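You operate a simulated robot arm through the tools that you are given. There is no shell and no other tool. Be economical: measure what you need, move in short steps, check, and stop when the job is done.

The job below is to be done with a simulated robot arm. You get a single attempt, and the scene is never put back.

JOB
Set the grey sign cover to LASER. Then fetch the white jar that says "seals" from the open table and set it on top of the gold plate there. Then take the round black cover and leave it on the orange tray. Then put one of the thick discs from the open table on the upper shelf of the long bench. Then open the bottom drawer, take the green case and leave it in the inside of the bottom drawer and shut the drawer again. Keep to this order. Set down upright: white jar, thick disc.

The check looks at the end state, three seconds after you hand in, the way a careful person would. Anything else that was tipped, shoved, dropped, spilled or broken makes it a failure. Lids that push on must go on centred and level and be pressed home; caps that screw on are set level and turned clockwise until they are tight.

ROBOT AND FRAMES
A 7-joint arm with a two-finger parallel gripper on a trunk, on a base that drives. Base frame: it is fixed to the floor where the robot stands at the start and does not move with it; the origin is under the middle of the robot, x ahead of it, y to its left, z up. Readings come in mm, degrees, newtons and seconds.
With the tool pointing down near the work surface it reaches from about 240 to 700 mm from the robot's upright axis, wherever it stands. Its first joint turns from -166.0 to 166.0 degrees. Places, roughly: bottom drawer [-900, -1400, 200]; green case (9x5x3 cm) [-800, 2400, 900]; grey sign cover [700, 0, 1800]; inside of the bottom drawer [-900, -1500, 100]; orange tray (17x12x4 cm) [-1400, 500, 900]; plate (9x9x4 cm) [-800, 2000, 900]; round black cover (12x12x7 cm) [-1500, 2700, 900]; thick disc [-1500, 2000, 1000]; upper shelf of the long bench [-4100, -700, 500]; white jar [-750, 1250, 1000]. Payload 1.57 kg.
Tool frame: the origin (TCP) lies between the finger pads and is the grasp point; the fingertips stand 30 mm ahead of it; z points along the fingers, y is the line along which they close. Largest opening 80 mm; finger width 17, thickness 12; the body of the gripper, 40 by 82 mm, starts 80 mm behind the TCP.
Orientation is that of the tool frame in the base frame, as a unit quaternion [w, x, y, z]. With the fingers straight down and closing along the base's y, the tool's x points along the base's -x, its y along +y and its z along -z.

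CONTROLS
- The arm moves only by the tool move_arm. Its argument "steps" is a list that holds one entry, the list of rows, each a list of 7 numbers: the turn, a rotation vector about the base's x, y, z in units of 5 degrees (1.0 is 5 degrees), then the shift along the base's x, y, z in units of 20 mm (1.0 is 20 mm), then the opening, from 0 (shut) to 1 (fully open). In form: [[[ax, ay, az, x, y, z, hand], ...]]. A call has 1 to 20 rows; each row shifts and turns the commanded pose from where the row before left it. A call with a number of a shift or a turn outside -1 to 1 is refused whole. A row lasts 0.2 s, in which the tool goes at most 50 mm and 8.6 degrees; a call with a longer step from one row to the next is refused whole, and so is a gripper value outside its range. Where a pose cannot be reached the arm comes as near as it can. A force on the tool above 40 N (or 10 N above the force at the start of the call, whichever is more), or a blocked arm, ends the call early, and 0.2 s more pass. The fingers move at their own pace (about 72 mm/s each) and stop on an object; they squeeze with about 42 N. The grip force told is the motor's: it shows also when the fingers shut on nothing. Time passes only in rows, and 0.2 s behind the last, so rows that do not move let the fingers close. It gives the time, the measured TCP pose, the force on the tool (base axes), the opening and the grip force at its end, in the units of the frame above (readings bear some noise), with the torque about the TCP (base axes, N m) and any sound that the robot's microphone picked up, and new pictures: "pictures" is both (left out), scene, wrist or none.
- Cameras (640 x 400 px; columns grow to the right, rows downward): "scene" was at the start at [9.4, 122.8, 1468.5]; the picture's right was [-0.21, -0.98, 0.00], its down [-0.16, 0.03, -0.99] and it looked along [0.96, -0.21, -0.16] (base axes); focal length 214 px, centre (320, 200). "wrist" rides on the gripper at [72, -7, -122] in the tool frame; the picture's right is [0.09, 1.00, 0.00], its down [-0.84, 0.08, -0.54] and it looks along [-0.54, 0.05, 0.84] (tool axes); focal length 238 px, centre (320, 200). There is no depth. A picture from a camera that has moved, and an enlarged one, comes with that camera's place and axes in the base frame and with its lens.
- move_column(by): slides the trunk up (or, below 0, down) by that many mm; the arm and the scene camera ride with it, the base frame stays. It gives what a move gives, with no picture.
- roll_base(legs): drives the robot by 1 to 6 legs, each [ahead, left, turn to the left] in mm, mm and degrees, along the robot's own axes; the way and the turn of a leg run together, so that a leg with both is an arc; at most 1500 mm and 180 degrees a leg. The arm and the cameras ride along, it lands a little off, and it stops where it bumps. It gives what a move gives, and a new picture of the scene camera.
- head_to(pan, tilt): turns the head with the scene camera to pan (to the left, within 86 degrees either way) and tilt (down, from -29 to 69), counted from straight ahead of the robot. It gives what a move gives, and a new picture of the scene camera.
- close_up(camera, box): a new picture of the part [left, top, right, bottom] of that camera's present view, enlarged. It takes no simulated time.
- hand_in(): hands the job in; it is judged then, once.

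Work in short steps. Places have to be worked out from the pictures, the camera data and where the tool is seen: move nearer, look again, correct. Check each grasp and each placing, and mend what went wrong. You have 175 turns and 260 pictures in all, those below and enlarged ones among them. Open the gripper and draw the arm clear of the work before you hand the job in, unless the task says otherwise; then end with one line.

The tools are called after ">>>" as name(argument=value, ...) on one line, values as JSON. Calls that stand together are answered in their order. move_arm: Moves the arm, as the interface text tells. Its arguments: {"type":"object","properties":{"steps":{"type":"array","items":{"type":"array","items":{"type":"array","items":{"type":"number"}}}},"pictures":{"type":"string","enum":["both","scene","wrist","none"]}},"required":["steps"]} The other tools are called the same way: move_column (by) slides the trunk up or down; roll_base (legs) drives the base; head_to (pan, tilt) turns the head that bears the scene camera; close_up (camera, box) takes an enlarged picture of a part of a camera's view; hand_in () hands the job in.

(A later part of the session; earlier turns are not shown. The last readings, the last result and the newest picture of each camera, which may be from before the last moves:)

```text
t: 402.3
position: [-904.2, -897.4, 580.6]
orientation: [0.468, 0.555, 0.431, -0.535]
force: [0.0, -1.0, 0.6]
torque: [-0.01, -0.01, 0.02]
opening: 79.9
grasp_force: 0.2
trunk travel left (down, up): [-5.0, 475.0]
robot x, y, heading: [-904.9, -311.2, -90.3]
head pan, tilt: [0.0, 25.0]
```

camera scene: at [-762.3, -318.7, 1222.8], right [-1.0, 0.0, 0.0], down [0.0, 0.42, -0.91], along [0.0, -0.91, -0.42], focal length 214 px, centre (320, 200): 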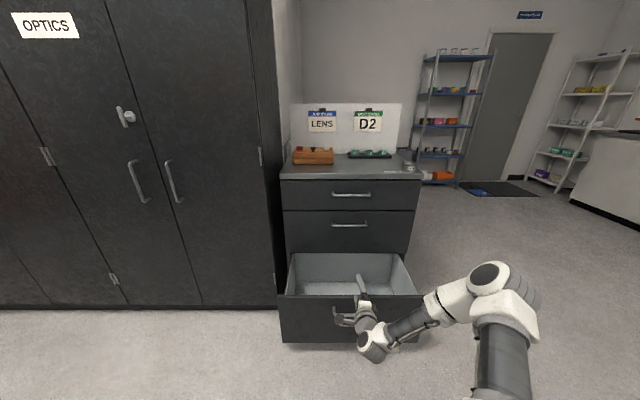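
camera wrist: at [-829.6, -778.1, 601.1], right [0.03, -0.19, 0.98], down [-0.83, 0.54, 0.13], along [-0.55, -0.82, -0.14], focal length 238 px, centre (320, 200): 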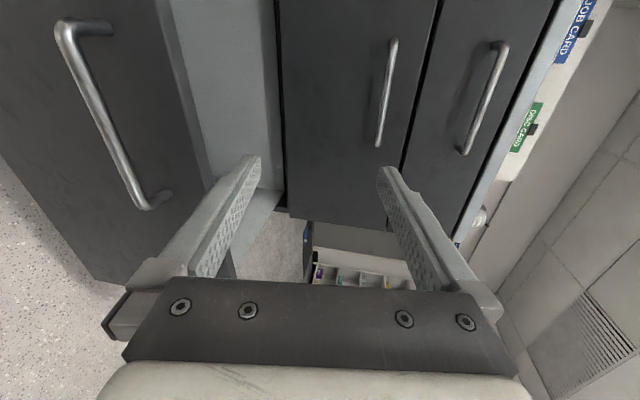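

The trunk step limit is 400. I raise in two steps, fix the tool's yaw and tilt it to 50°.

>>> move_column(by=400)

>>> move_arm(steps=[[[0, 0, 0.7, 0, 0, 0, 1], [0, 0, 0.75, 0, 0, 0, 1], [0, 0, 0.75, 0, 0, 0, 1], [1, 0, 0, 0, 0.5, 0.5, 1], [1, 0, 0, 0, 0.5, 0.5, 1], [1, 0, 0, 0, 0.5, 0.5, 1], [1, 0, 0, 0, 0.5, 0.5, 1], [1, 0, 0, 0, 0.5, 0.5, 1], [1, 0, 0, 0, 0.5, 0.5, 1], [1, 0, 0, 0, 0.5, 0.5, 1], [1, 0, 0, 0, 0.5, 0.5, 1], [0, 0, 0, 0, 0.5, 1, 1], [0, 0, 0, 0, 0.5, 1, 1]]])

```text
t: 406.1
position: [-902.1, -897.8, 980.8]
orientation: [0.469, 0.555, 0.431, -0.534]
force: [0.6, -0.2, -0.5]
torque: [-0.01, 0.04, 0.0]
opening: 80.0
grasp_force: 0.2
trunk travel left (down, up): [-405.0, 75.0]
robot x, y, heading: [-898.9, -311.7, -89.9]
head pan, tilt: [0.0, 25.0]
```

```text
t: 408.9
position: [-905.0, -794.7, 1101.2]
orientation: [0.312, 0.658, 0.62, -0.293]
force: [-0.4, 0.4, 0.6]
torque: [0.03, -0.01, 0.0]
opening: 79.9
grasp_force: 0.0
trunk travel left (down, up): [-405.0, 75.0]
robot x, y, heading: [-899.9, -309.1, -89.9]
head pan, tilt: [0.0, 25.0]
camera scene: at [-762.3, -318.5, 1622.8], right [-1.0, 0.0, 0.0], down [0.0, 0.42, -0.91], along [0.0, -0.91, -0.42], focal length 214 px, centre (320, 200)
camera wrist: at [-908.0, -655.8, 1123.2], right [1.0, 0.02, -0.02], down [0.03, -0.11, 0.99], along [0.02, -0.99, -0.11], focal length 238 px, centre (320, 200)
```

scene: 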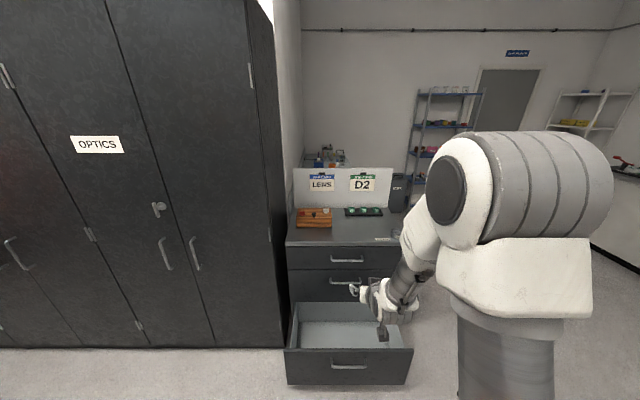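
wrist: 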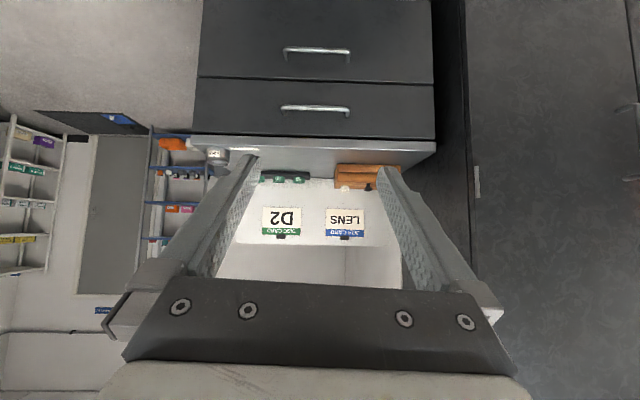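

I raise the trunk the rest of the way, then drive back to the aisle and up to the black stand where the green case lies.

>>> move_column(by=70)

>>> roll_base(legs=[[0, 870, 0], [0, 0, -90], [0, -1350, 0], [0, -1200, 0]])

```text
t: 410.0
position: [-904.1, -796.8, 1170.7]
orientation: [0.312, 0.658, 0.62, -0.293]
force: [0.2, -0.3, -0.5]
torque: [-0.02, 0.01, -0.02]
opening: 79.9
grasp_force: 0.0
trunk travel left (down, up): [-475.0, 5.0]
robot x, y, heading: [-900.1, -311.8, -90.1]
head pan, tilt: [0.0, 25.0]
```

```text
t: 440.7
position: [-534.7, 2235.2, 1170.1]
orientation: [0.02, 0.904, -0.013, -0.428]
force: [0.7, -0.2, 0.0]
torque: [-0.03, -0.03, 0.0]
opening: 80.0
grasp_force: 0.1
trunk travel left (down, up): [-475.0, 5.0]
robot x, y, heading: [-49.7, 2249.4, -178.6]
head pan, tilt: [0.0, 25.0]
camera scene: at [-57.1, 2108.6, 1692.8], right [-0.03, 1.0, 0.0], down [0.42, 0.01, -0.91], along [-0.91, -0.03, -0.42], focal length 214 px, centre (320, 200)
```

scene: 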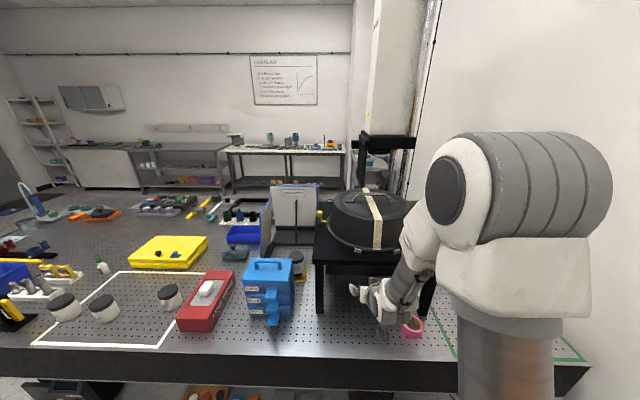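

The jar still stands on its plate. I look under the stand with the wrist camera.

>>> close_up(camera="wrist", box=[0, 0, 640, 400])

```text
1.00 times, centred on (320, 200) of wrist (not enlarged: the box is as wide or as high as the picture)
camera zoom: at [-395.9, 2241.8, 1192.9], right [0.05, -1.0, -0.02], down [-0.11, -0.03, 0.99], along [-0.99, -0.05, -0.11], focal length 238 px, centre (320, 200)
```

zoom: 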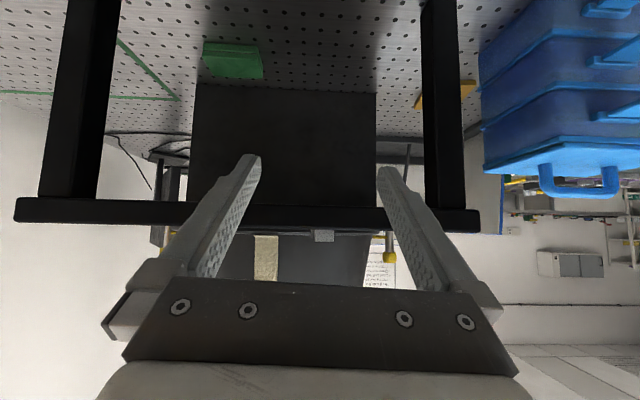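

The case (9 cm side along y, wider than the gripper) lies under the stand at about [−765, 2372]. I lower the trunk 200 mm and move the base up to the table edge to look closer at low height.

>>> move_column(by=-200)

>>> roll_base(legs=[[0, -95, -1.4], [125, 0, 0]])

>>> close_up(camera="wrist", box=[0, 0, 640, 400])

```text
t: 442.8
position: [-534.5, 2235.7, 971.5]
orientation: [0.02, 0.904, -0.013, -0.428]
force: [0.2, -0.6, -0.2]
torque: [0.02, -0.01, -0.02]
opening: 79.8
grasp_force: 0.1
trunk travel left (down, up): [-275.0, 205.0]
robot x, y, heading: [-49.0, 2246.6, -178.4]
head pan, tilt: [0.0, 25.0]
```

```text
t: 445.3
position: [-659.5, 2343.4, 970.7]
orientation: [0.014, 0.904, -0.025, -0.427]
force: [-0.3, 0.3, -0.1]
torque: [-0.02, 0.04, 0.03]
opening: 80.0
grasp_force: 0.0
trunk travel left (down, up): [-275.0, 205.0]
robot x, y, heading: [-173.5, 2338.7, -179.6]
head pan, tilt: [0.0, 25.0]
camera scene: at [-185.5, 2204.0, 1492.8], right [0.0, 1.0, 0.0], down [0.42, 0.0, -0.91], along [-0.91, 0.0, -0.42], focal length 214 px, centre (320, 200)
```

scene: 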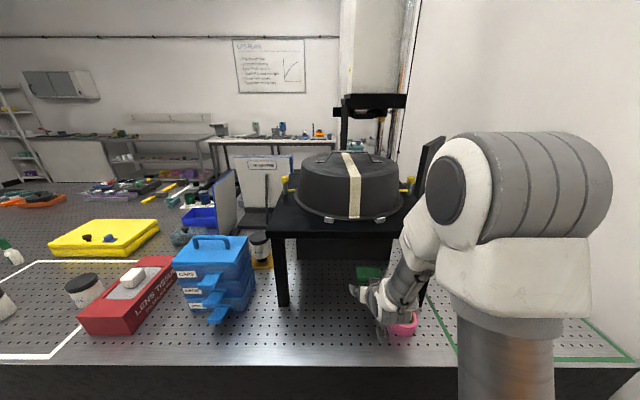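

```text
1.00 times, centred on (320, 200) of wrist (not enlarged: the box is as wide or as high as the picture)
camera zoom: at [-520.8, 2345.8, 993.0], right [0.03, -1.0, -0.02], down [-0.11, -0.03, 0.99], along [-0.99, -0.02, -0.11], focal length 238 px, centre (320, 200)
```

zoom: 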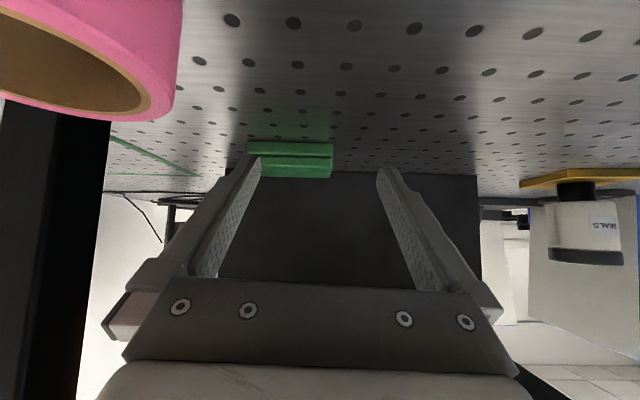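

The case spans y 2330–2416, x −754 to −804. It's too long to grip across from here, so I'll pass a closed fingertip beside and behind its −y end and pull gently to swing that end toward me.

>>> move_arm(steps=[[[0, 0, 0, 0, -1, 0, 0.5], [0, 0, 0, 0, -1, 0, 0], [0, 0, 0, 0, -0.25, -0.6, 0], [0, 0, 0, 0, 0, -0.6, 0], [0, 0, 0, 0, 0, -0.4, 0], [0, 0, 0, -1, 0, 0, 0], [0, 0, 0, -1, 0, 0, 0]]], pictures="wrist")

```text
t: 446.9
position: [-701.7, 2296.5, 937.3]
orientation: [0.014, 0.904, -0.026, -0.428]
force: [0.9, 0.2, -0.1]
torque: [0.0, 0.0, -0.04]
opening: 0.0
grasp_force: 21.6
trunk travel left (down, up): [-275.0, 205.0]
robot x, y, heading: [-171.5, 2341.2, -179.8]
head pan, tilt: [0.0, 25.0]
camera wrist: at [-562.4, 2299.5, 959.2], right [0.03, -1.0, -0.02], down [-0.11, -0.03, 0.99], along [-0.99, -0.02, -0.11], focal length 238 px, centre (320, 200)
```

wrist: 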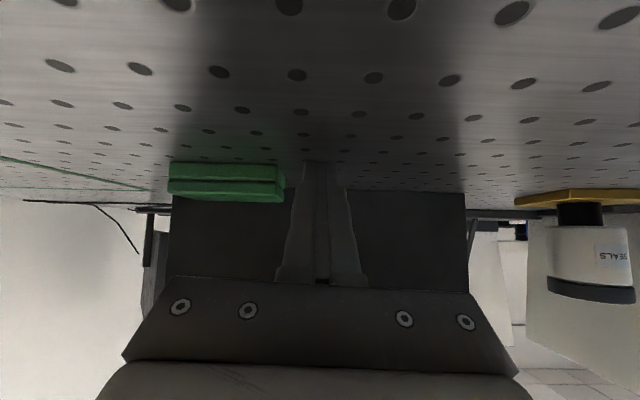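

The fingertip passes 16 mm beside the case. I advance to x ≈ −824.

>>> move_arm(steps=[[[0, 0, 0, -1, 0, 0, 0], [0, 0, 0, -1, 0, 0, 0], [0, 0, 0, -1, 0, 0, 0], [0, 0, 0, -1, 0, 0, 0], [0, 0, 0, -1, 0, 0, 0], [0, 0, 0, -1, 0, 0, 0], [0, 0, 0, -0.2, 0, 0, 0]]], pictures="wrist")

```text
t: 448.5
position: [-821.0, 2298.5, 938.5]
orientation: [0.014, 0.904, -0.026, -0.427]
force: [-0.5, 1.0, 0.2]
torque: [0.0, -0.03, -0.03]
opening: 0.2
grasp_force: 21.6
trunk travel left (down, up): [-275.0, 205.0]
robot x, y, heading: [-170.9, 2343.6, -179.6]
head pan, tilt: [0.0, 25.0]
camera wrist: at [-682.7, 2302.1, 960.3], right [0.02, -1.0, -0.02], down [-0.12, -0.03, 0.99], along [-0.99, -0.02, -0.12], focal length 238 px, centre (320, 200)
```

wrist: 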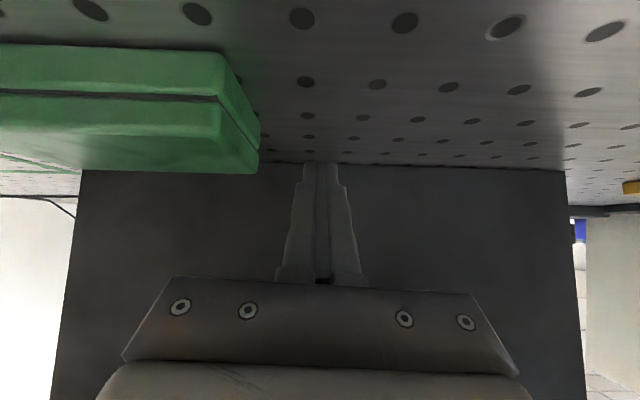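

I go 14 mm further back, then sideways +46 mm behind the case's end.

>>> move_arm(steps=[[[0, 0, 0, -0.35, 0, 0, 0], [0, 0, 0, -0.35, 0, 0, 0], [0, 0, 0, 0, 0.6, 0, 0], [0, 0, 0, 0, 0.6, 0, 0], [0, 0, 0, 0, 0.6, 0, 0], [0, 0, 0, 0, 0.6, 0, 0]]], pictures="wrist")

```text
t: 450.1
position: [-819.8, 2321.6, 936.5]
orientation: [0.026, 0.906, -0.01, -0.422]
force: [28.2, 0.1, 57.9]
torque: [0.06, 0.26, 0.11]
opening: 0.0
grasp_force: 21.5
trunk travel left (down, up): [-275.0, 205.0]
robot x, y, heading: [-171.2, 2342.9, -179.6]
head pan, tilt: [0.0, 25.0]
stopped in row 6: the arm was blocked; the commanded pose is now the measured one
camera wrist: at [-682.5, 2329.5, 959.3], right [0.06, -1.0, -0.02], down [-0.12, -0.02, 0.99], along [-0.99, -0.06, -0.13], focal length 238 px, centre (320, 200)
```

wrist: 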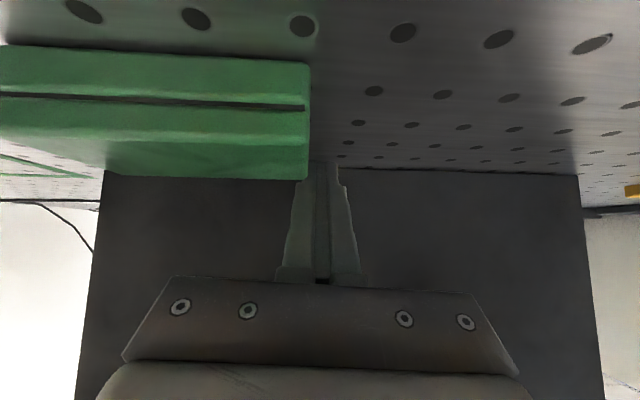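

The fingertip touched the black panel behind. I back off and raise so only the lowest ~12 mm of the tip goes behind the case's rear edge.

>>> move_arm(steps=[[[0, 0, 0, 0.3, -0.3, 0.2, 0], [0, 0, 0, 0, 0, 0.7, 0], [0, 0, 0, -0.2, 0, 0, 0], [0, 0, 0, 0, 0, 0, 0]]], pictures="wrist")

```text
t: 450.7
position: [-819.5, 2321.8, 936.6]
orientation: [0.025, 0.906, -0.014, -0.422]
force: [-19.2, -5.6, 20.2]
torque: [-0.16, 0.85, 0.13]
opening: 0.1
grasp_force: 21.1
trunk travel left (down, up): [-275.0, 205.0]
robot x, y, heading: [-172.9, 2341.3, -179.5]
head pan, tilt: [0.0, 25.0]
stopped in row 2: the force on the tool passed its limit at 82 N (the readings are from after the stop); the commanded pose is now the measured one
camera wrist: at [-681.5, 2329.1, 959.3], right [0.06, -1.0, -0.01], down [-0.12, -0.02, 0.99], along [-0.99, -0.05, -0.13], focal length 238 px, centre (320, 200)
```

wrist: 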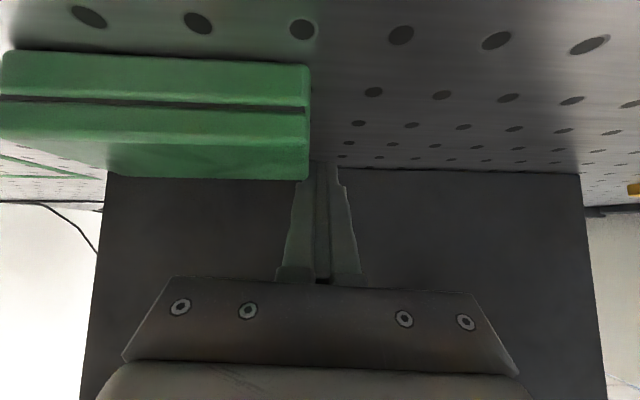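

The finger has wedged on the case's rear edge. I slide it back out sideways (−y) the way it came.

>>> move_arm(steps=[[[0, 0, 0, -0.1, -0.5, 0, 0], [0, 0, 0, 0, -0.6, 0, 0], [0, 0, 0, 0, -0.4, 0, 0], [0, 0, 0, 0.3, 0, 0.3, 0], [0, 0, 0, 0.3, 0, 0.5, 0]]], pictures="wrist")

```text
t: 451.9
position: [-811.3, 2285.4, 949.1]
orientation: [0.027, 0.908, -0.01, -0.418]
force: [-0.2, 0.3, -0.4]
torque: [0.0, -0.01, 0.03]
opening: 0.0
grasp_force: 21.2
trunk travel left (down, up): [-275.0, 205.0]
robot x, y, heading: [-173.3, 2340.6, -179.5]
head pan, tilt: [0.0, 25.0]
camera wrist: at [-672.7, 2293.1, 974.4], right [0.06, -1.0, -0.01], down [-0.13, -0.02, 0.99], along [-0.99, -0.06, -0.13], focal length 238 px, centre (320, 200)
```

wrist: 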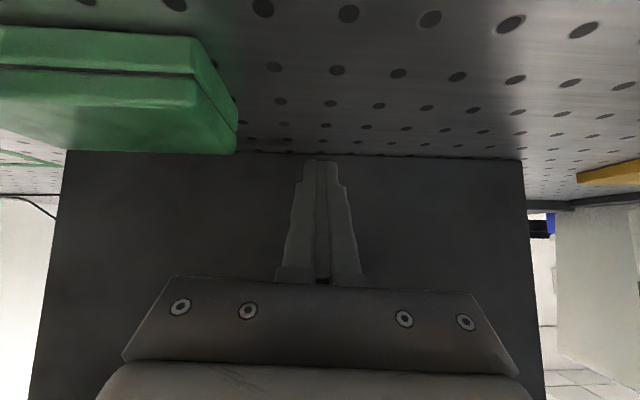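

Free again. The finger needs to come in diagonally so it only hooks with its tip. I withdraw, shift the base 180 mm toward −y, and yaw the tool 45°.

>>> move_arm(steps=[[[0, 0, 0, 1, 0, 0.1, 0], [0, 0, 0, 1, 0, 0, 0], [0, 0, 0, 1, 0, 0, 0], [0, 0, 0, 1, 0, 0, 0], [0, 0, 0, 1, 0, 0, 0], [0, 0, 0, 1, 0, 0, 0], [0, 0, 0, 1, 0, 0, 0], [0, 0, 0, 1, 0, 0, 0], [0, 0, 0, 1, 0, 0, 0]]], pictures="none")

>>> roll_base(legs=[[0, 150, -0.4]])

>>> move_arm(steps=[[[0, 0, -1, 0, 0.2, 0, 0], [0, 0, -1, 0, 0.2, 0, 0], [0, 0, -1, 0, 0.2, 0, 0], [0, 0, -1, 0, 0.2, 0, 0], [0, 0, -1, 0, 0.2, 0, 0], [0, 0, -1, 0, 0.2, 0, 0], [0, 0, -1, 0, 0.2, 0, 0], [0, 0, -1, 0, 0.2, 0, 0], [0, 0, -1, 0, 0.2, 0, 0]]])

```text
t: 453.9
position: [-631.8, 2291.3, 954.6]
orientation: [0.025, 0.907, -0.014, -0.421]
force: [-0.4, -0.1, 0.4]
torque: [0.0, 0.0, 0.03]
opening: 0.0
grasp_force: 21.5
trunk travel left (down, up): [-275.0, 205.0]
robot x, y, heading: [-175.5, 2341.5, -179.7]
head pan, tilt: [0.0, 25.0]
```

```text
t: 455.6
position: [-630.1, 2141.0, 955.5]
orientation: [0.025, 0.907, -0.015, -0.42]
force: [0.7, -0.3, -0.1]
torque: [-0.01, 0.0, -0.01]
opening: 0.2
grasp_force: 21.8
trunk travel left (down, up): [-275.0, 205.0]
robot x, y, heading: [-169.4, 2190.8, -179.7]
head pan, tilt: [0.0, 25.0]
camera scene: at [-184.4, 2051.8, 1492.8], right [0.0, 1.0, 0.0], down [0.42, 0.0, -0.91], along [-0.91, 0.0, -0.42], focal length 214 px, centre (320, 200)
```

scene: 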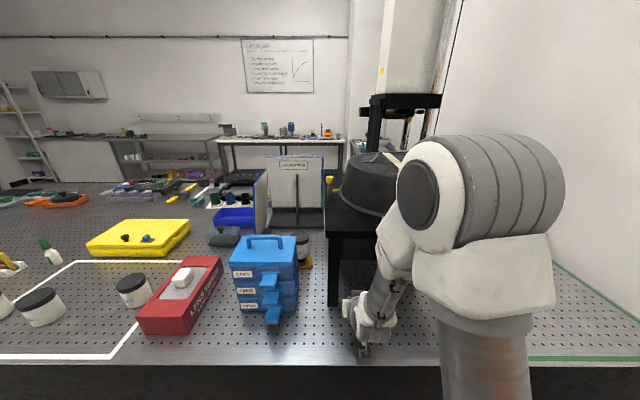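

```text
t: 457.6
position: [-630.0, 2175.7, 954.5]
orientation: [-0.138, 0.832, -0.362, -0.398]
force: [-0.2, -0.2, 0.6]
torque: [0.03, -0.04, 0.01]
opening: 0.0
grasp_force: 21.1
trunk travel left (down, up): [-275.0, 205.0]
robot x, y, heading: [-172.3, 2191.2, -179.8]
head pan, tilt: [0.0, 25.0]
camera scene: at [-184.4, 2051.7, 1492.8], right [0.0, 1.0, 0.0], down [0.42, 0.0, -0.91], along [-0.91, 0.0, -0.42], focal length 214 px, centre (320, 200)
camera wrist: at [-527.7, 2081.4, 978.7], right [-0.67, -0.74, -0.01], down [-0.1, 0.08, 0.99], along [-0.74, 0.67, -0.13], focal length 238 px, centre (320, 200)
```

scene: 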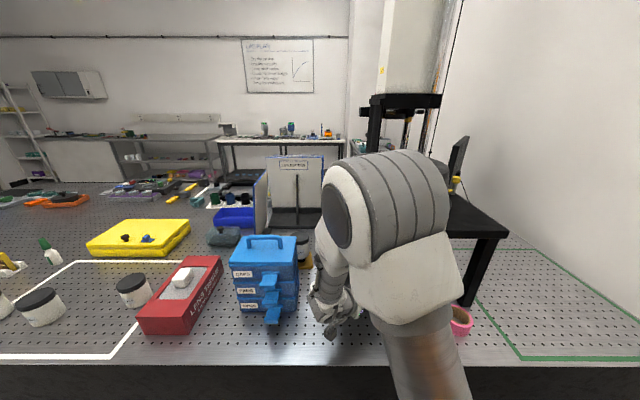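
wrist: 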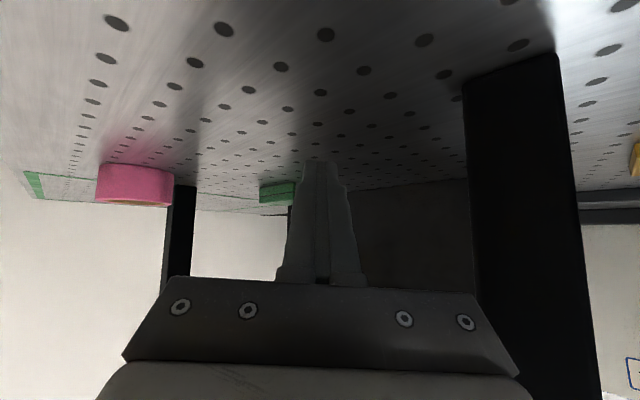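

At 45° the stand's leg is too near, so I reduce the yaw to 30° and head in beside the case's −y end.

>>> move_arm(steps=[[[0, 0, 1, 0, 0.3, 0, 0], [0, 0, 1, 0, 0.3, 0, 0], [0, 0, 1, 0, 0.3, 0, 0], [0, 0, 0, -0.9, 0.5, -0.1, 0], [0, 0, 0, -0.9, 0.5, -0.1, 0], [0, 0, 0, -0.9, 0.5, -0.1, 0], [0, 0, 0, -0.9, 0.5, -0.1, 0], [0, 0, 0, -0.9, 0.5, -0.1, 0]]])

```text
t: 459.4
position: [-719.5, 2244.3, 945.3]
orientation: [-0.085, 0.872, -0.249, -0.412]
force: [-0.5, 0.3, 0.1]
torque: [-0.01, 0.03, -0.04]
opening: 0.1
grasp_force: 21.4
trunk travel left (down, up): [-275.0, 205.0]
robot x, y, heading: [-172.2, 2187.6, -179.8]
head pan, tilt: [0.0, 25.0]
camera scene: at [-184.3, 2051.7, 1492.8], right [0.0, 1.0, 0.0], down [0.42, 0.0, -0.91], along [-0.91, 0.0, -0.42], focal length 214 px, centre (320, 200)
camera wrist: at [-595.9, 2180.5, 970.0], right [-0.45, -0.89, -0.01], down [-0.12, 0.05, 0.99], along [-0.88, 0.45, -0.13], focal length 238 px, centre (320, 200)
```

scene: 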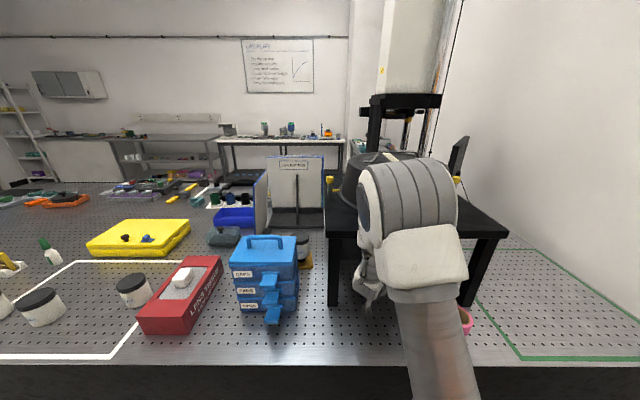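
wrist: 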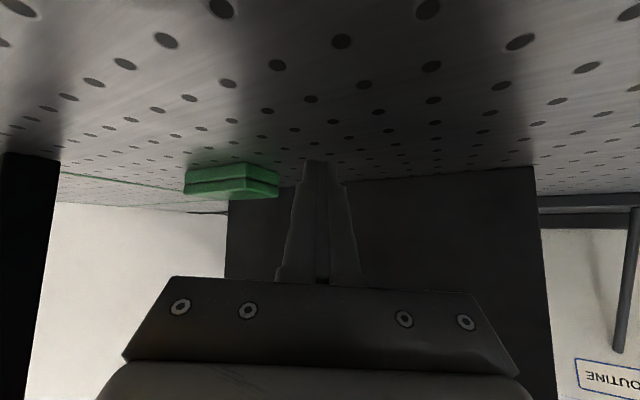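

Case: front x ≈ −753, rear ≈ −800, −y end y ≈ 2335; the panel is near −845. I move to [−800, 2296, 938] beside its rear corner.

>>> move_arm(steps=[[[0, 0, 0, -0.8, 0.5, -0.1, 0], [0, 0, 0, -0.8, 0.5, -0.1, 0], [0, 0, 0, -0.8, 0.5, -0.1, 0], [0, 0, 0, -0.8, 0.5, -0.05, 0], [0, 0, 0, -0.8, 0.5, 0, 0], [0, 0, 0, 0, 0, 0, 0]]], pictures="wrist")

```text
t: 460.8
position: [-798.4, 2293.6, 938.9]
orientation: [-0.085, 0.872, -0.248, -0.412]
force: [0.8, 0.6, -0.1]
torque: [-0.03, 0.02, 0.02]
opening: 0.2
grasp_force: 21.6
trunk travel left (down, up): [-275.0, 205.0]
robot x, y, heading: [-167.0, 2189.2, -179.8]
head pan, tilt: [0.0, 25.0]
camera wrist: at [-675.6, 2229.1, 962.1], right [-0.45, -0.89, -0.01], down [-0.12, 0.05, 0.99], along [-0.88, 0.45, -0.13], focal length 238 px, centre (320, 200)
```

wrist: 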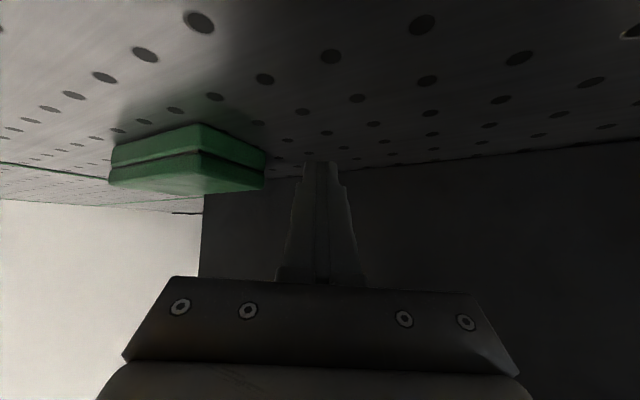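

Positions confirmed. I slide +y 34 mm so the tip goes behind the corner.

>>> move_arm(steps=[[[0, 0, 0, -0.15, 0.5, 0, 0], [0, 0, 0, -0.05, 0.6, 0, 0], [0, 0, 0, 0, 0.6, 0, 0], [0, 0, 0, 0, 0, 0, 0]]], pictures="wrist")

```text
t: 461.8
position: [-799.1, 2322.8, 937.3]
orientation: [-0.086, 0.873, -0.247, -0.411]
force: [-0.8, -0.1, -0.2]
torque: [0.02, 0.01, -0.01]
opening: 0.3
grasp_force: 21.4
trunk travel left (down, up): [-275.0, 205.0]
robot x, y, heading: [-171.6, 2187.5, -179.8]
head pan, tilt: [0.0, 25.0]
camera wrist: at [-675.2, 2259.6, 962.0], right [-0.45, -0.89, -0.02], down [-0.13, 0.04, 0.99], along [-0.88, 0.45, -0.13], focal length 238 px, centre (320, 200)
```

wrist: 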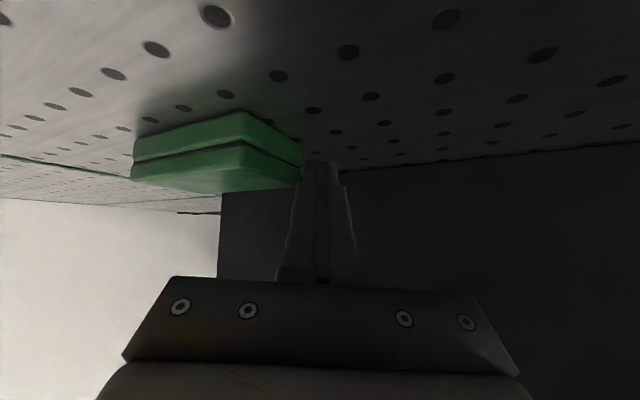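

The tip is right at the corner. I add 8 mm in y and then pull +x gently.

>>> move_arm(steps=[[[0, 0, 0, 0, 0.4, 0, 0], [0, 0, 0, 0.4, 0, 0, 0], [0, 0, 0, 0.4, 0, 0, 0], [0, 0, 0, 0.4, 0, 0, 0], [0, 0, 0, 0.4, 0, 0, 0]]], pictures="wrist")

```text
t: 463.0
position: [-772.2, 2336.0, 937.9]
orientation: [-0.085, 0.871, -0.25, -0.413]
force: [-0.1, -0.2, -0.5]
torque: [0.0, 0.0, 0.0]
opening: 0.0
grasp_force: 21.6
trunk travel left (down, up): [-275.0, 205.0]
robot x, y, heading: [-171.8, 2188.9, -179.9]
head pan, tilt: [0.0, 25.0]
camera wrist: at [-650.0, 2272.2, 962.6], right [-0.45, -0.89, -0.01], down [-0.12, 0.05, 0.99], along [-0.88, 0.45, -0.13], focal length 238 px, centre (320, 200)
```

wrist: 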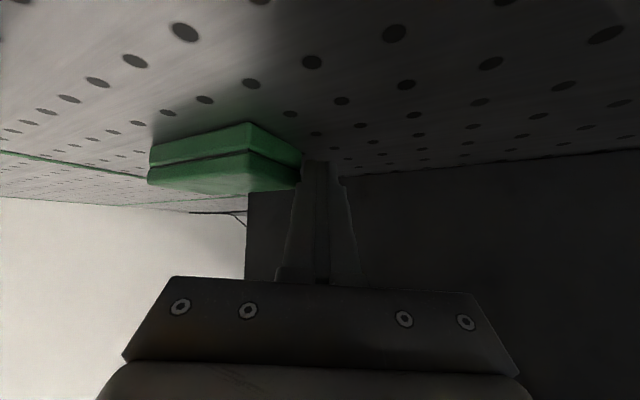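

The case slid ~17 mm forward without rotating. There's now more room behind it, so I re-hook deeper behind its −y end.

>>> move_arm(steps=[[[0, 0, 0, 0, -0.9, 0, 0], [0, 0, 0, -0.3, -0.9, 0, 0], [0, 0, 0, -0.9, 0, 0, 0], [0, 0, 0, -0.6, 0, 0, 0], [0, 0, 0, 0, 0.9, 0, 0], [0, 0, 0, 0, 0.9, 0, 0], [0, 0, 0, 0, 0.9, 0, 0]]], pictures="wrist")

```text
t: 464.6
position: [-799.7, 2346.2, 937.1]
orientation: [-0.085, 0.875, -0.245, -0.409]
force: [-0.5, -0.1, 0.8]
torque: [-0.01, -0.02, -0.01]
opening: 0.1
grasp_force: 21.3
trunk travel left (down, up): [-275.0, 205.0]
robot x, y, heading: [-173.5, 2189.2, -179.5]
head pan, tilt: [0.0, 25.0]
camera wrist: at [-675.2, 2283.1, 961.4], right [-0.45, -0.9, -0.02], down [-0.13, 0.04, 0.99], along [-0.89, 0.44, -0.14], focal length 238 px, centre (320, 200)
```

wrist: 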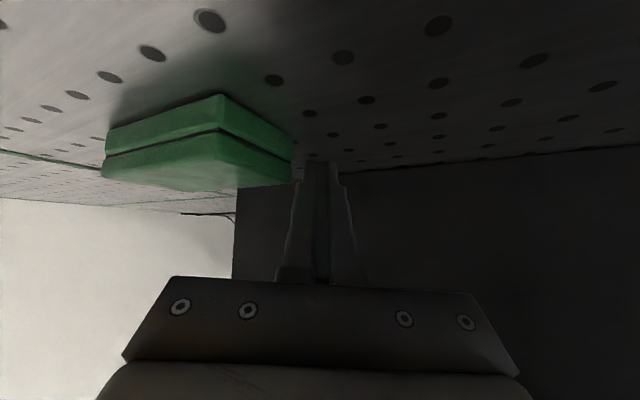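

I go 18 mm further in y behind the case, then pull.

>>> move_arm(steps=[[[0, 0, 0, -0.15, 0.5, 0, 0], [0, 0, 0, 0, 0.4, 0, 0], [0, 0, 0, 0.5, 0, 0, 0], [0, 0, 0, 0.5, 0, 0, 0], [0, 0, 0, 0.5, 0, 0, 0]]], pictures="wrist")

```text
t: 465.8
position: [-782.9, 2375.9, 942.8]
orientation: [-0.087, 0.87, -0.25, -0.416]
force: [-1.2, 1.9, 7.0]
torque: [0.07, -0.04, 0.02]
opening: 0.1
grasp_force: 21.5
trunk travel left (down, up): [-275.0, 205.0]
robot x, y, heading: [-175.5, 2191.5, -180.1]
head pan, tilt: [0.0, 25.0]
camera wrist: at [-659.7, 2310.7, 965.2], right [-0.46, -0.89, -0.01], down [-0.11, 0.04, 0.99], along [-0.88, 0.45, -0.12], focal length 238 px, centre (320, 200)
```

wrist: 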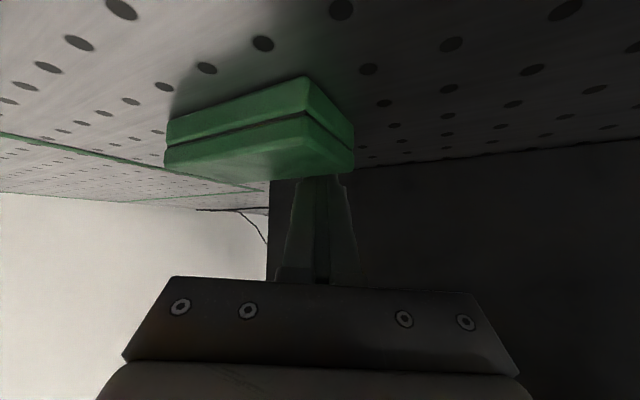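

The tip is now behind the case. I keep pulling +x.

>>> move_arm(steps=[[[0, 0, 0, 0.5, 0, -0.1, 0], [0, 0, 0, 0.5, 0, -0.1, 0], [0, 0, 0, 0.5, 0, 0, 0]]], pictures="wrist")

```text
t: 466.6
position: [-753.5, 2373.5, 939.4]
orientation: [-0.085, 0.87, -0.248, -0.418]
force: [-11.1, 0.5, 29.2]
torque: [0.15, -0.23, 0.08]
opening: 0.0
grasp_force: 20.7
trunk travel left (down, up): [-275.0, 205.0]
robot x, y, heading: [-174.0, 2187.5, -179.8]
head pan, tilt: [0.0, 25.0]
camera wrist: at [-629.1, 2309.4, 961.3], right [-0.45, -0.89, -0.01], down [-0.11, 0.04, 0.99], along [-0.89, 0.45, -0.12], focal length 238 px, centre (320, 200)
```

wrist: 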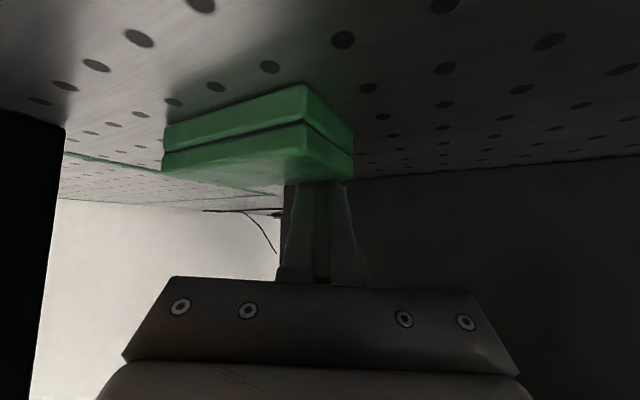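

It follows, but without turning since the tip is near its middle. I back off slightly, slide the tip 22 mm toward the −y end and pull again to make it swing.

>>> move_arm(steps=[[[0, 0, 0, -0.6, 0, 0, 0], [0, 0, 0, 0, -0.6, 0, 0], [0, 0, 0, 0, -0.6, 0, 0], [0, 0, 0, 0.6, 0, 0, 0], [0, 0, 0, 0.5, 0, 0, 0], [0, 0, 0, 0.5, 0, 0, 0], [0, 0, 0, 0.5, 0, 0, 0]]], pictures="wrist")

```text
t: 468.2
position: [-724.1, 2343.8, 937.3]
orientation: [-0.084, 0.871, -0.246, -0.418]
force: [-15.4, -6.7, 17.2]
torque: [-0.03, 0.65, 0.26]
opening: 0.0
grasp_force: 21.4
trunk travel left (down, up): [-275.0, 205.0]
robot x, y, heading: [-170.9, 2190.9, -180.0]
head pan, tilt: [0.0, 25.0]
camera wrist: at [-600.5, 2281.2, 958.8], right [-0.45, -0.89, -0.01], down [-0.11, 0.04, 0.99], along [-0.89, 0.45, -0.12], focal length 238 px, centre (320, 200)
```

wrist: 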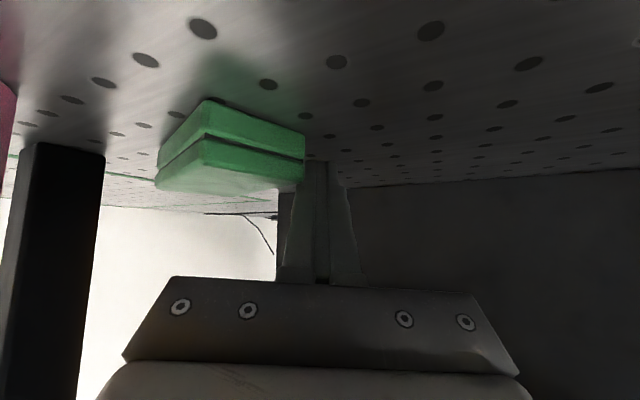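

It's turning: about 24° so far. I keep pulling, adding a slight +y to stay on the corner.

>>> move_arm(steps=[[[0, 0, 0, 0.5, 0.15, 0, 0], [0, 0, 0, 0.5, 0.15, 0, 0], [0, 0, 0, 0.5, 0.15, 0, 0]]], pictures="wrist")

```text
t: 469.0
position: [-694.2, 2356.3, 935.3]
orientation: [-0.085, 0.871, -0.247, -0.417]
force: [-17.0, -11.5, 19.9]
torque: [-0.09, 0.69, 0.34]
opening: 0.0
grasp_force: 20.9
trunk travel left (down, up): [-275.0, 205.0]
robot x, y, heading: [-173.2, 2190.7, -180.1]
head pan, tilt: [0.0, 25.0]
camera wrist: at [-570.6, 2292.0, 958.4], right [-0.45, -0.89, -0.01], down [-0.11, 0.04, 0.99], along [-0.89, 0.45, -0.12], focal length 238 px, centre (320, 200)
```

wrist: 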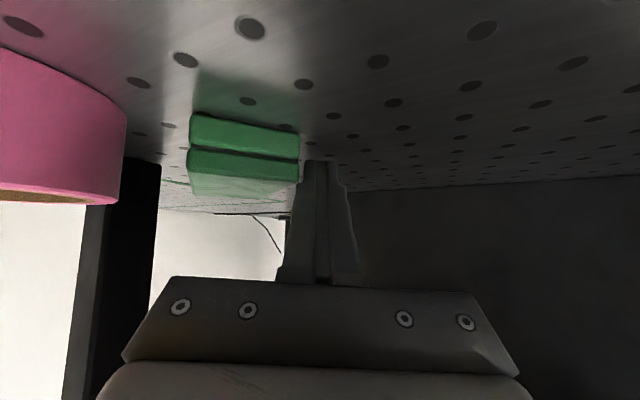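

The case is now turned ≈39° with its near end by [−655, 2373], clear of the pink roll. I move the finger away, rise, turn the tool another 24° to line up with the case, and open.

>>> move_arm(steps=[[[0, 0, 0, -0.3, -0.3, 0, 0], [0, 0, 0, 0, -1, 0, 0], [0, 0, 0, 0, -1, 0, 0], [0, 0, 0, 0, -0.4, 0.5, 0], [0, 0, 0, 0.8, 0, 0.9, 0.5], [0, 0, -1, 1, 0.3, 0.9, 1], [0, 0, -1, 0.9, 0.4, 0.6, 1], [0, 0, -1, 0.7, 0.4, 0, 1], [0, 0, -1, 0.4, 0.4, 0, 1], [0, 0, -0.8, 0, 0.4, 0, 1], [0, 0, 0, 0, 0, 0, 1]]])

```text
t: 469.7
position: [-694.0, 2346.1, 935.8]
orientation: [-0.092, 0.867, -0.258, -0.416]
force: [4.4, -3.7, 5.4]
torque: [-0.01, -0.04, -0.03]
opening: 0.0
grasp_force: 21.0
trunk travel left (down, up): [-275.0, 205.0]
robot x, y, heading: [-172.1, 2187.9, -180.0]
head pan, tilt: [0.0, 25.0]
stopped in row 3: the force on the tool passed its limit at 49 N (the readings are from after the stop); the commanded pose is now the measured one
camera scene: at [-183.6, 2052.1, 1492.4], right [0.0, 1.0, 0.0], down [0.42, 0.0, -0.91], along [-0.91, 0.0, -0.42], focal length 214 px, centre (320, 200)
camera wrist: at [-572.1, 2279.2, 958.2], right [-0.48, -0.88, -0.02], down [-0.11, 0.04, 0.99], along [-0.87, 0.47, -0.12], focal length 238 px, centre (320, 200)
```

scene: 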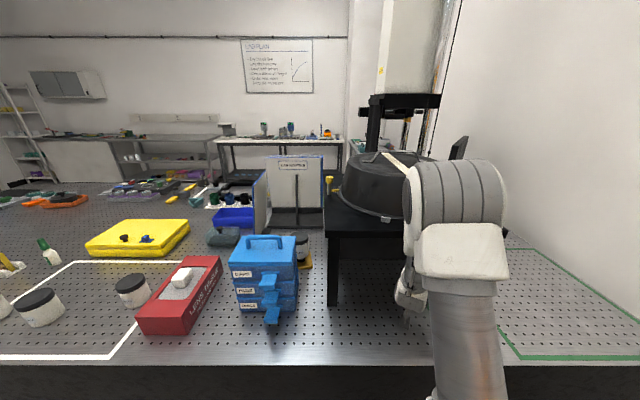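
wrist: 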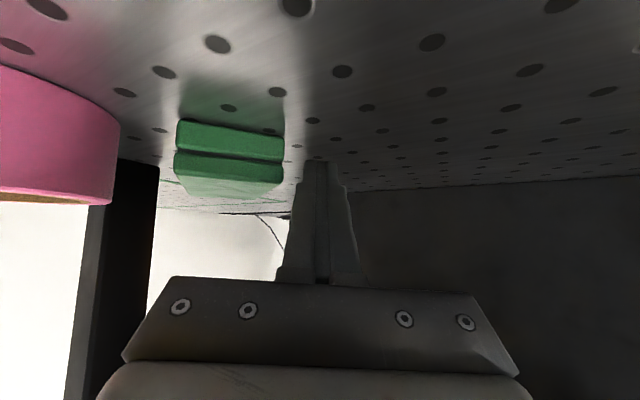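

The low tip seems to have caught on the table. I raise first, then carry on.

>>> move_arm(steps=[[[0, 0, 0, 0, 0, 0.4, 0], [0, 0, 0, 0, -0.5, 0.6, 0], [0, 0, 0, 0, -1, 0.6, 0], [0, 0, 0, 0.2, -0.6, 0.6, 0], [0, 0, 0, 0.8, 0, 0.5, 0.5], [0, 0, -1, 0.9, 0.3, 0.3, 1], [0, 0, -1, 0.9, 0.4, 0, 1], [0, 0, -1, 0.7, 0.3, 0, 1], [0, 0, -1, 0, 0.3, 0, 1], [0, 0, -0.6, 0, 0.3, 0, 1], [0, 0, 0, 0, 0, 0, 1]]], pictures="wrist")

```text
t: 472.1
position: [-625.8, 2335.9, 994.7]
orientation: [-0.174, 0.798, -0.427, -0.388]
force: [0.4, 0.1, -0.1]
torque: [-0.02, -0.01, 0.0]
opening: 80.3
grasp_force: 0.0
trunk travel left (down, up): [-275.0, 205.0]
robot x, y, heading: [-174.9, 2191.7, -180.1]
head pan, tilt: [0.0, 25.0]
camera wrist: at [-539.6, 2225.7, 1017.3], right [-0.78, -0.62, -0.02], down [-0.09, 0.08, 0.99], along [-0.62, 0.78, -0.12], focal length 238 px, centre (320, 200)
```

wrist: 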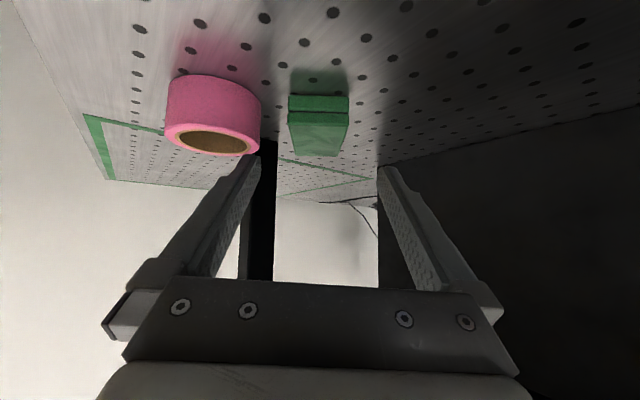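

The case is now neatly in line with the tool, and the pink roll stays 50 mm off the axis. I narrow to 64 mm and advance along the tool axis onto the case.

>>> move_arm(steps=[[[0, 0, 0, 0, 0, 0, 0.8], [0, 0, 0, -0.45, 0.56, -0.55, 0.8], [0, 0, 0, -0.45, 0.56, -0.55, 0.8], [0, 0, 0, -0.45, 0.56, -0.55, 0.8], [0, 0, 0, 0, 0, 0, 0.8]]], pictures="wrist")

```text
t: 473.3
position: [-651.1, 2369.1, 962.2]
orientation: [-0.174, 0.798, -0.427, -0.388]
force: [0.5, -0.3, -0.2]
torque: [0.0, 0.03, 0.0]
opening: 64.2
grasp_force: 0.0
trunk travel left (down, up): [-275.0, 205.0]
robot x, y, heading: [-171.6, 2192.0, -179.8]
head pan, tilt: [0.0, 25.0]
camera wrist: at [-565.3, 2260.3, 984.5], right [-0.78, -0.62, -0.02], down [-0.09, 0.08, 0.99], along [-0.62, 0.78, -0.12], focal length 238 px, centre (320, 200)
```

wrist: 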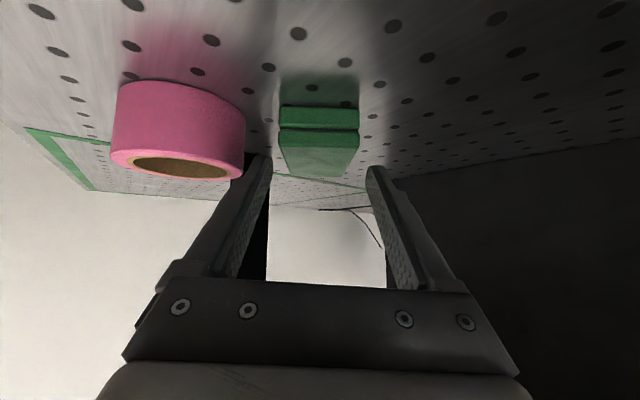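

Clearances are tight but fine; I narrow to 60 mm and finish the advance.

>>> move_arm(steps=[[[0, 0, 0, -0.05, -0.04, 0, 0.75], [0, 0, 0, -0.42, 0.53, -0.4, 0.75], [0, 0, 0, -0.42, 0.53, -0.4, 0.75], [0, 0, 0, -0.2, 0.25, -0.25, 0.75], [0, 0, 0, 0, 0, 0, 0.75]]], pictures="wrist")

```text
t: 474.5
position: [-672.4, 2396.8, 941.2]
orientation: [-0.173, 0.799, -0.426, -0.388]
force: [0.9, 0.0, 0.0]
torque: [0.02, 0.03, -0.01]
opening: 60.0
grasp_force: 0.1
trunk travel left (down, up): [-275.0, 205.0]
robot x, y, heading: [-168.7, 2187.3, -180.2]
head pan, tilt: [0.0, 25.0]
camera wrist: at [-586.5, 2285.4, 964.0], right [-0.78, -0.62, -0.02], down [-0.09, 0.08, 0.99], along [-0.62, 0.78, -0.12], focal length 238 px, centre (320, 200)
```

wrist: 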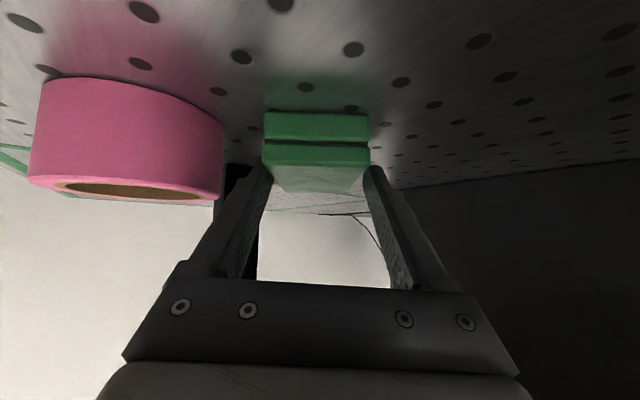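

The fingers straddle the case with the pink roll clear. I close and lift a little.

>>> move_arm(steps=[[[0, 0, 0, 0, 0, 0, 0.5], [0, 0, 0, 0, 0, 0, 0.3], [0, 0, 0, 0, 0, 0, 0.3], [0, 0, 0, 0, 0, 0.2, 0.3], [0, 0, 0, 0, 0, 0.5, 0.3], [0, 0, 0, 0, 0, 0.8, 0.3]]], pictures="wrist")

```text
t: 475.9
position: [-674.2, 2395.8, 973.3]
orientation: [-0.173, 0.799, -0.426, -0.388]
force: [-0.3, 0.3, -0.6]
torque: [-0.02, -0.04, 0.0]
opening: 49.6
grasp_force: 41.8
trunk travel left (down, up): [-275.0, 205.0]
robot x, y, heading: [-169.2, 2188.5, -179.9]
head pan, tilt: [0.0, 25.0]
camera wrist: at [-587.3, 2286.3, 994.6], right [-0.78, -0.62, -0.02], down [-0.09, 0.08, 0.99], along [-0.62, 0.78, -0.12], focal length 238 px, centre (320, 200)
```

wrist: 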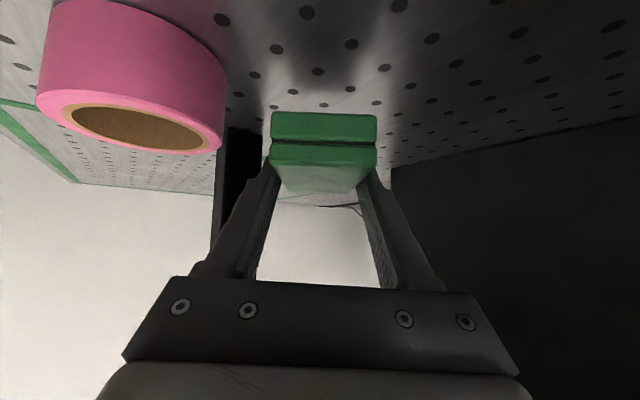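

The case is held. I retreat diagonally, raise the trunk, back off from the table.

>>> move_arm(steps=[[[0, 0, 0, 0, 0, 0.8, 0.3], [0, 0, 0, 0.62, -0.78, 0.3, 0.3], [0, 0, 0, 0.62, -0.78, 0.3, 0.3], [0, 0, 0, 0.62, -0.78, 0.3, 0.3], [0, 0, 0, 0.62, -0.78, 0.3, 0.3], [0, 0, 0, 0.62, -0.78, 0.3, 0.3], [0, 0, 0, 0.62, -0.78, 0.3, 0.3]]])

>>> move_column(by=200)

>>> roll_base(legs=[[-130, 0, 0], [0, 1250, 0], [0, 1250, 0]])

```text
t: 477.5
position: [-599.4, 2302.7, 1022.0]
orientation: [-0.175, 0.798, -0.426, -0.389]
force: [-0.9, 0.3, -0.6]
torque: [0.01, -0.01, 0.0]
opening: 49.2
grasp_force: 41.6
trunk travel left (down, up): [-275.0, 205.0]
robot x, y, heading: [-170.2, 2189.6, -180.0]
head pan, tilt: [0.0, 25.0]
camera scene: at [-184.6, 2052.4, 1492.8], right [0.0, 1.0, 0.0], down [0.42, 0.0, -0.91], along [-0.91, 0.0, -0.42], focal length 214 px, centre (320, 200)
camera wrist: at [-512.7, 2192.8, 1044.9], right [-0.78, -0.62, -0.02], down [-0.09, 0.08, 0.99], along [-0.62, 0.78, -0.12], focal length 238 px, centre (320, 200)
```

scene: 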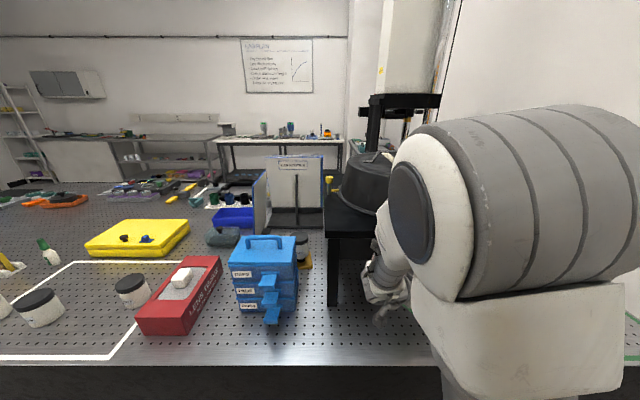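
wrist: 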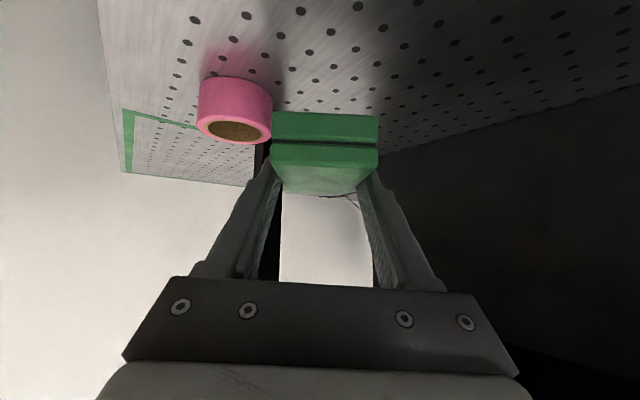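

```text
t: 479.0
position: [-592.4, 2303.1, 1175.9]
orientation: [-0.177, 0.802, -0.427, -0.38]
force: [0.4, 1.0, -1.1]
torque: [0.0, 0.02, 0.0]
opening: 49.3
grasp_force: 42.1
trunk travel left (down, up): [-433.0, 47.0]
robot x, y, heading: [-170.3, 2190.1, -180.3]
head pan, tilt: [0.0, 25.0]
stopped: the force on the tool passed its limit at 54 N (the readings are from after the stop); the commanded pose is now the measured one
```

```text
t: 498.6
position: [-440.1, -166.4, 1174.0]
orientation: [-0.174, 0.805, -0.421, -0.381]
force: [-0.8, -0.5, -0.5]
torque: [0.02, 0.0, 0.02]
opening: 49.0
grasp_force: 41.4
trunk travel left (down, up): [-433.0, 47.0]
robot x, y, heading: [-20.8, -273.0, -179.3]
head pan, tilt: [0.0, 25.0]
camera scene: at [-29.1, -411.2, 1651.2], right [-0.01, 1.0, 0.0], down [0.42, 0.01, -0.91], along [-0.91, -0.01, -0.42], focal length 214 px, centre (320, 200)
```

scene: 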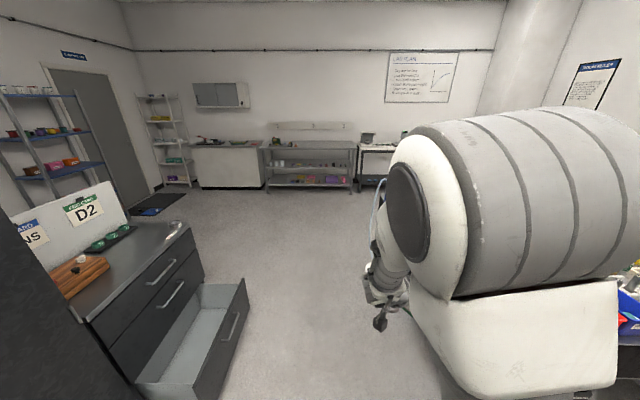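

The trunk's rise was stopped by light contact under the stand's edge. I check the case in the grip and look back at the stand.

>>> close_up(camera="wrist", box=[0, 0, 640, 400])

>>> head_to(pan=-70, tilt=15)

```text
1.00 times, centred on (320, 200) of wrist (not enlarged: the box is as wide or as high as the picture)
camera zoom: at [-353.7, -274.9, 1199.1], right [-0.77, -0.63, -0.03], down [-0.11, 0.09, 0.99], along [-0.62, 0.77, -0.13], focal length 238 px, centre (320, 200)
```

zoom: 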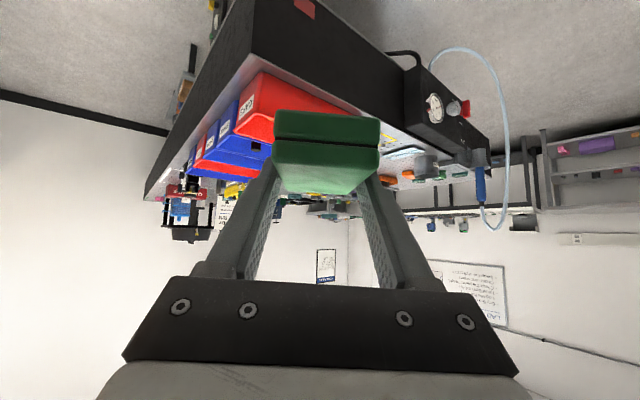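

```text
t: 500.0
position: [-440.4, -164.8, 1174.3]
orientation: [-0.174, 0.805, -0.422, -0.38]
force: [0.3, 0.0, -1.1]
torque: [0.02, -0.01, -0.01]
opening: 49.2
grasp_force: 41.9
trunk travel left (down, up): [-433.0, 47.0]
robot x, y, heading: [-15.6, -273.4, -179.4]
head pan, tilt: [-70.0, 15.0]
camera scene: at [29.9, -322.7, 1667.5], right [0.94, 0.35, 0.0], down [0.09, -0.24, -0.97], along [-0.34, 0.9, -0.26], focal length 214 px, centre (320, 200)
```

scene: 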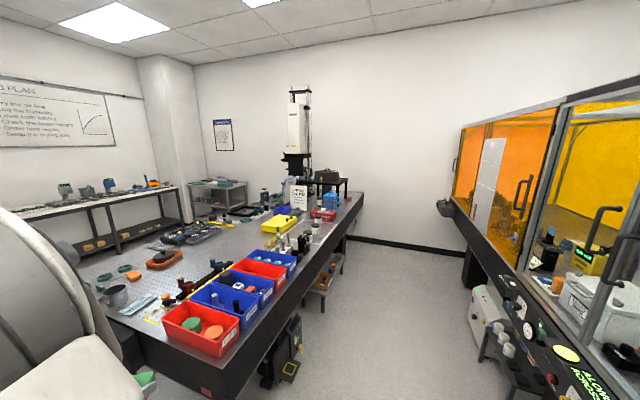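

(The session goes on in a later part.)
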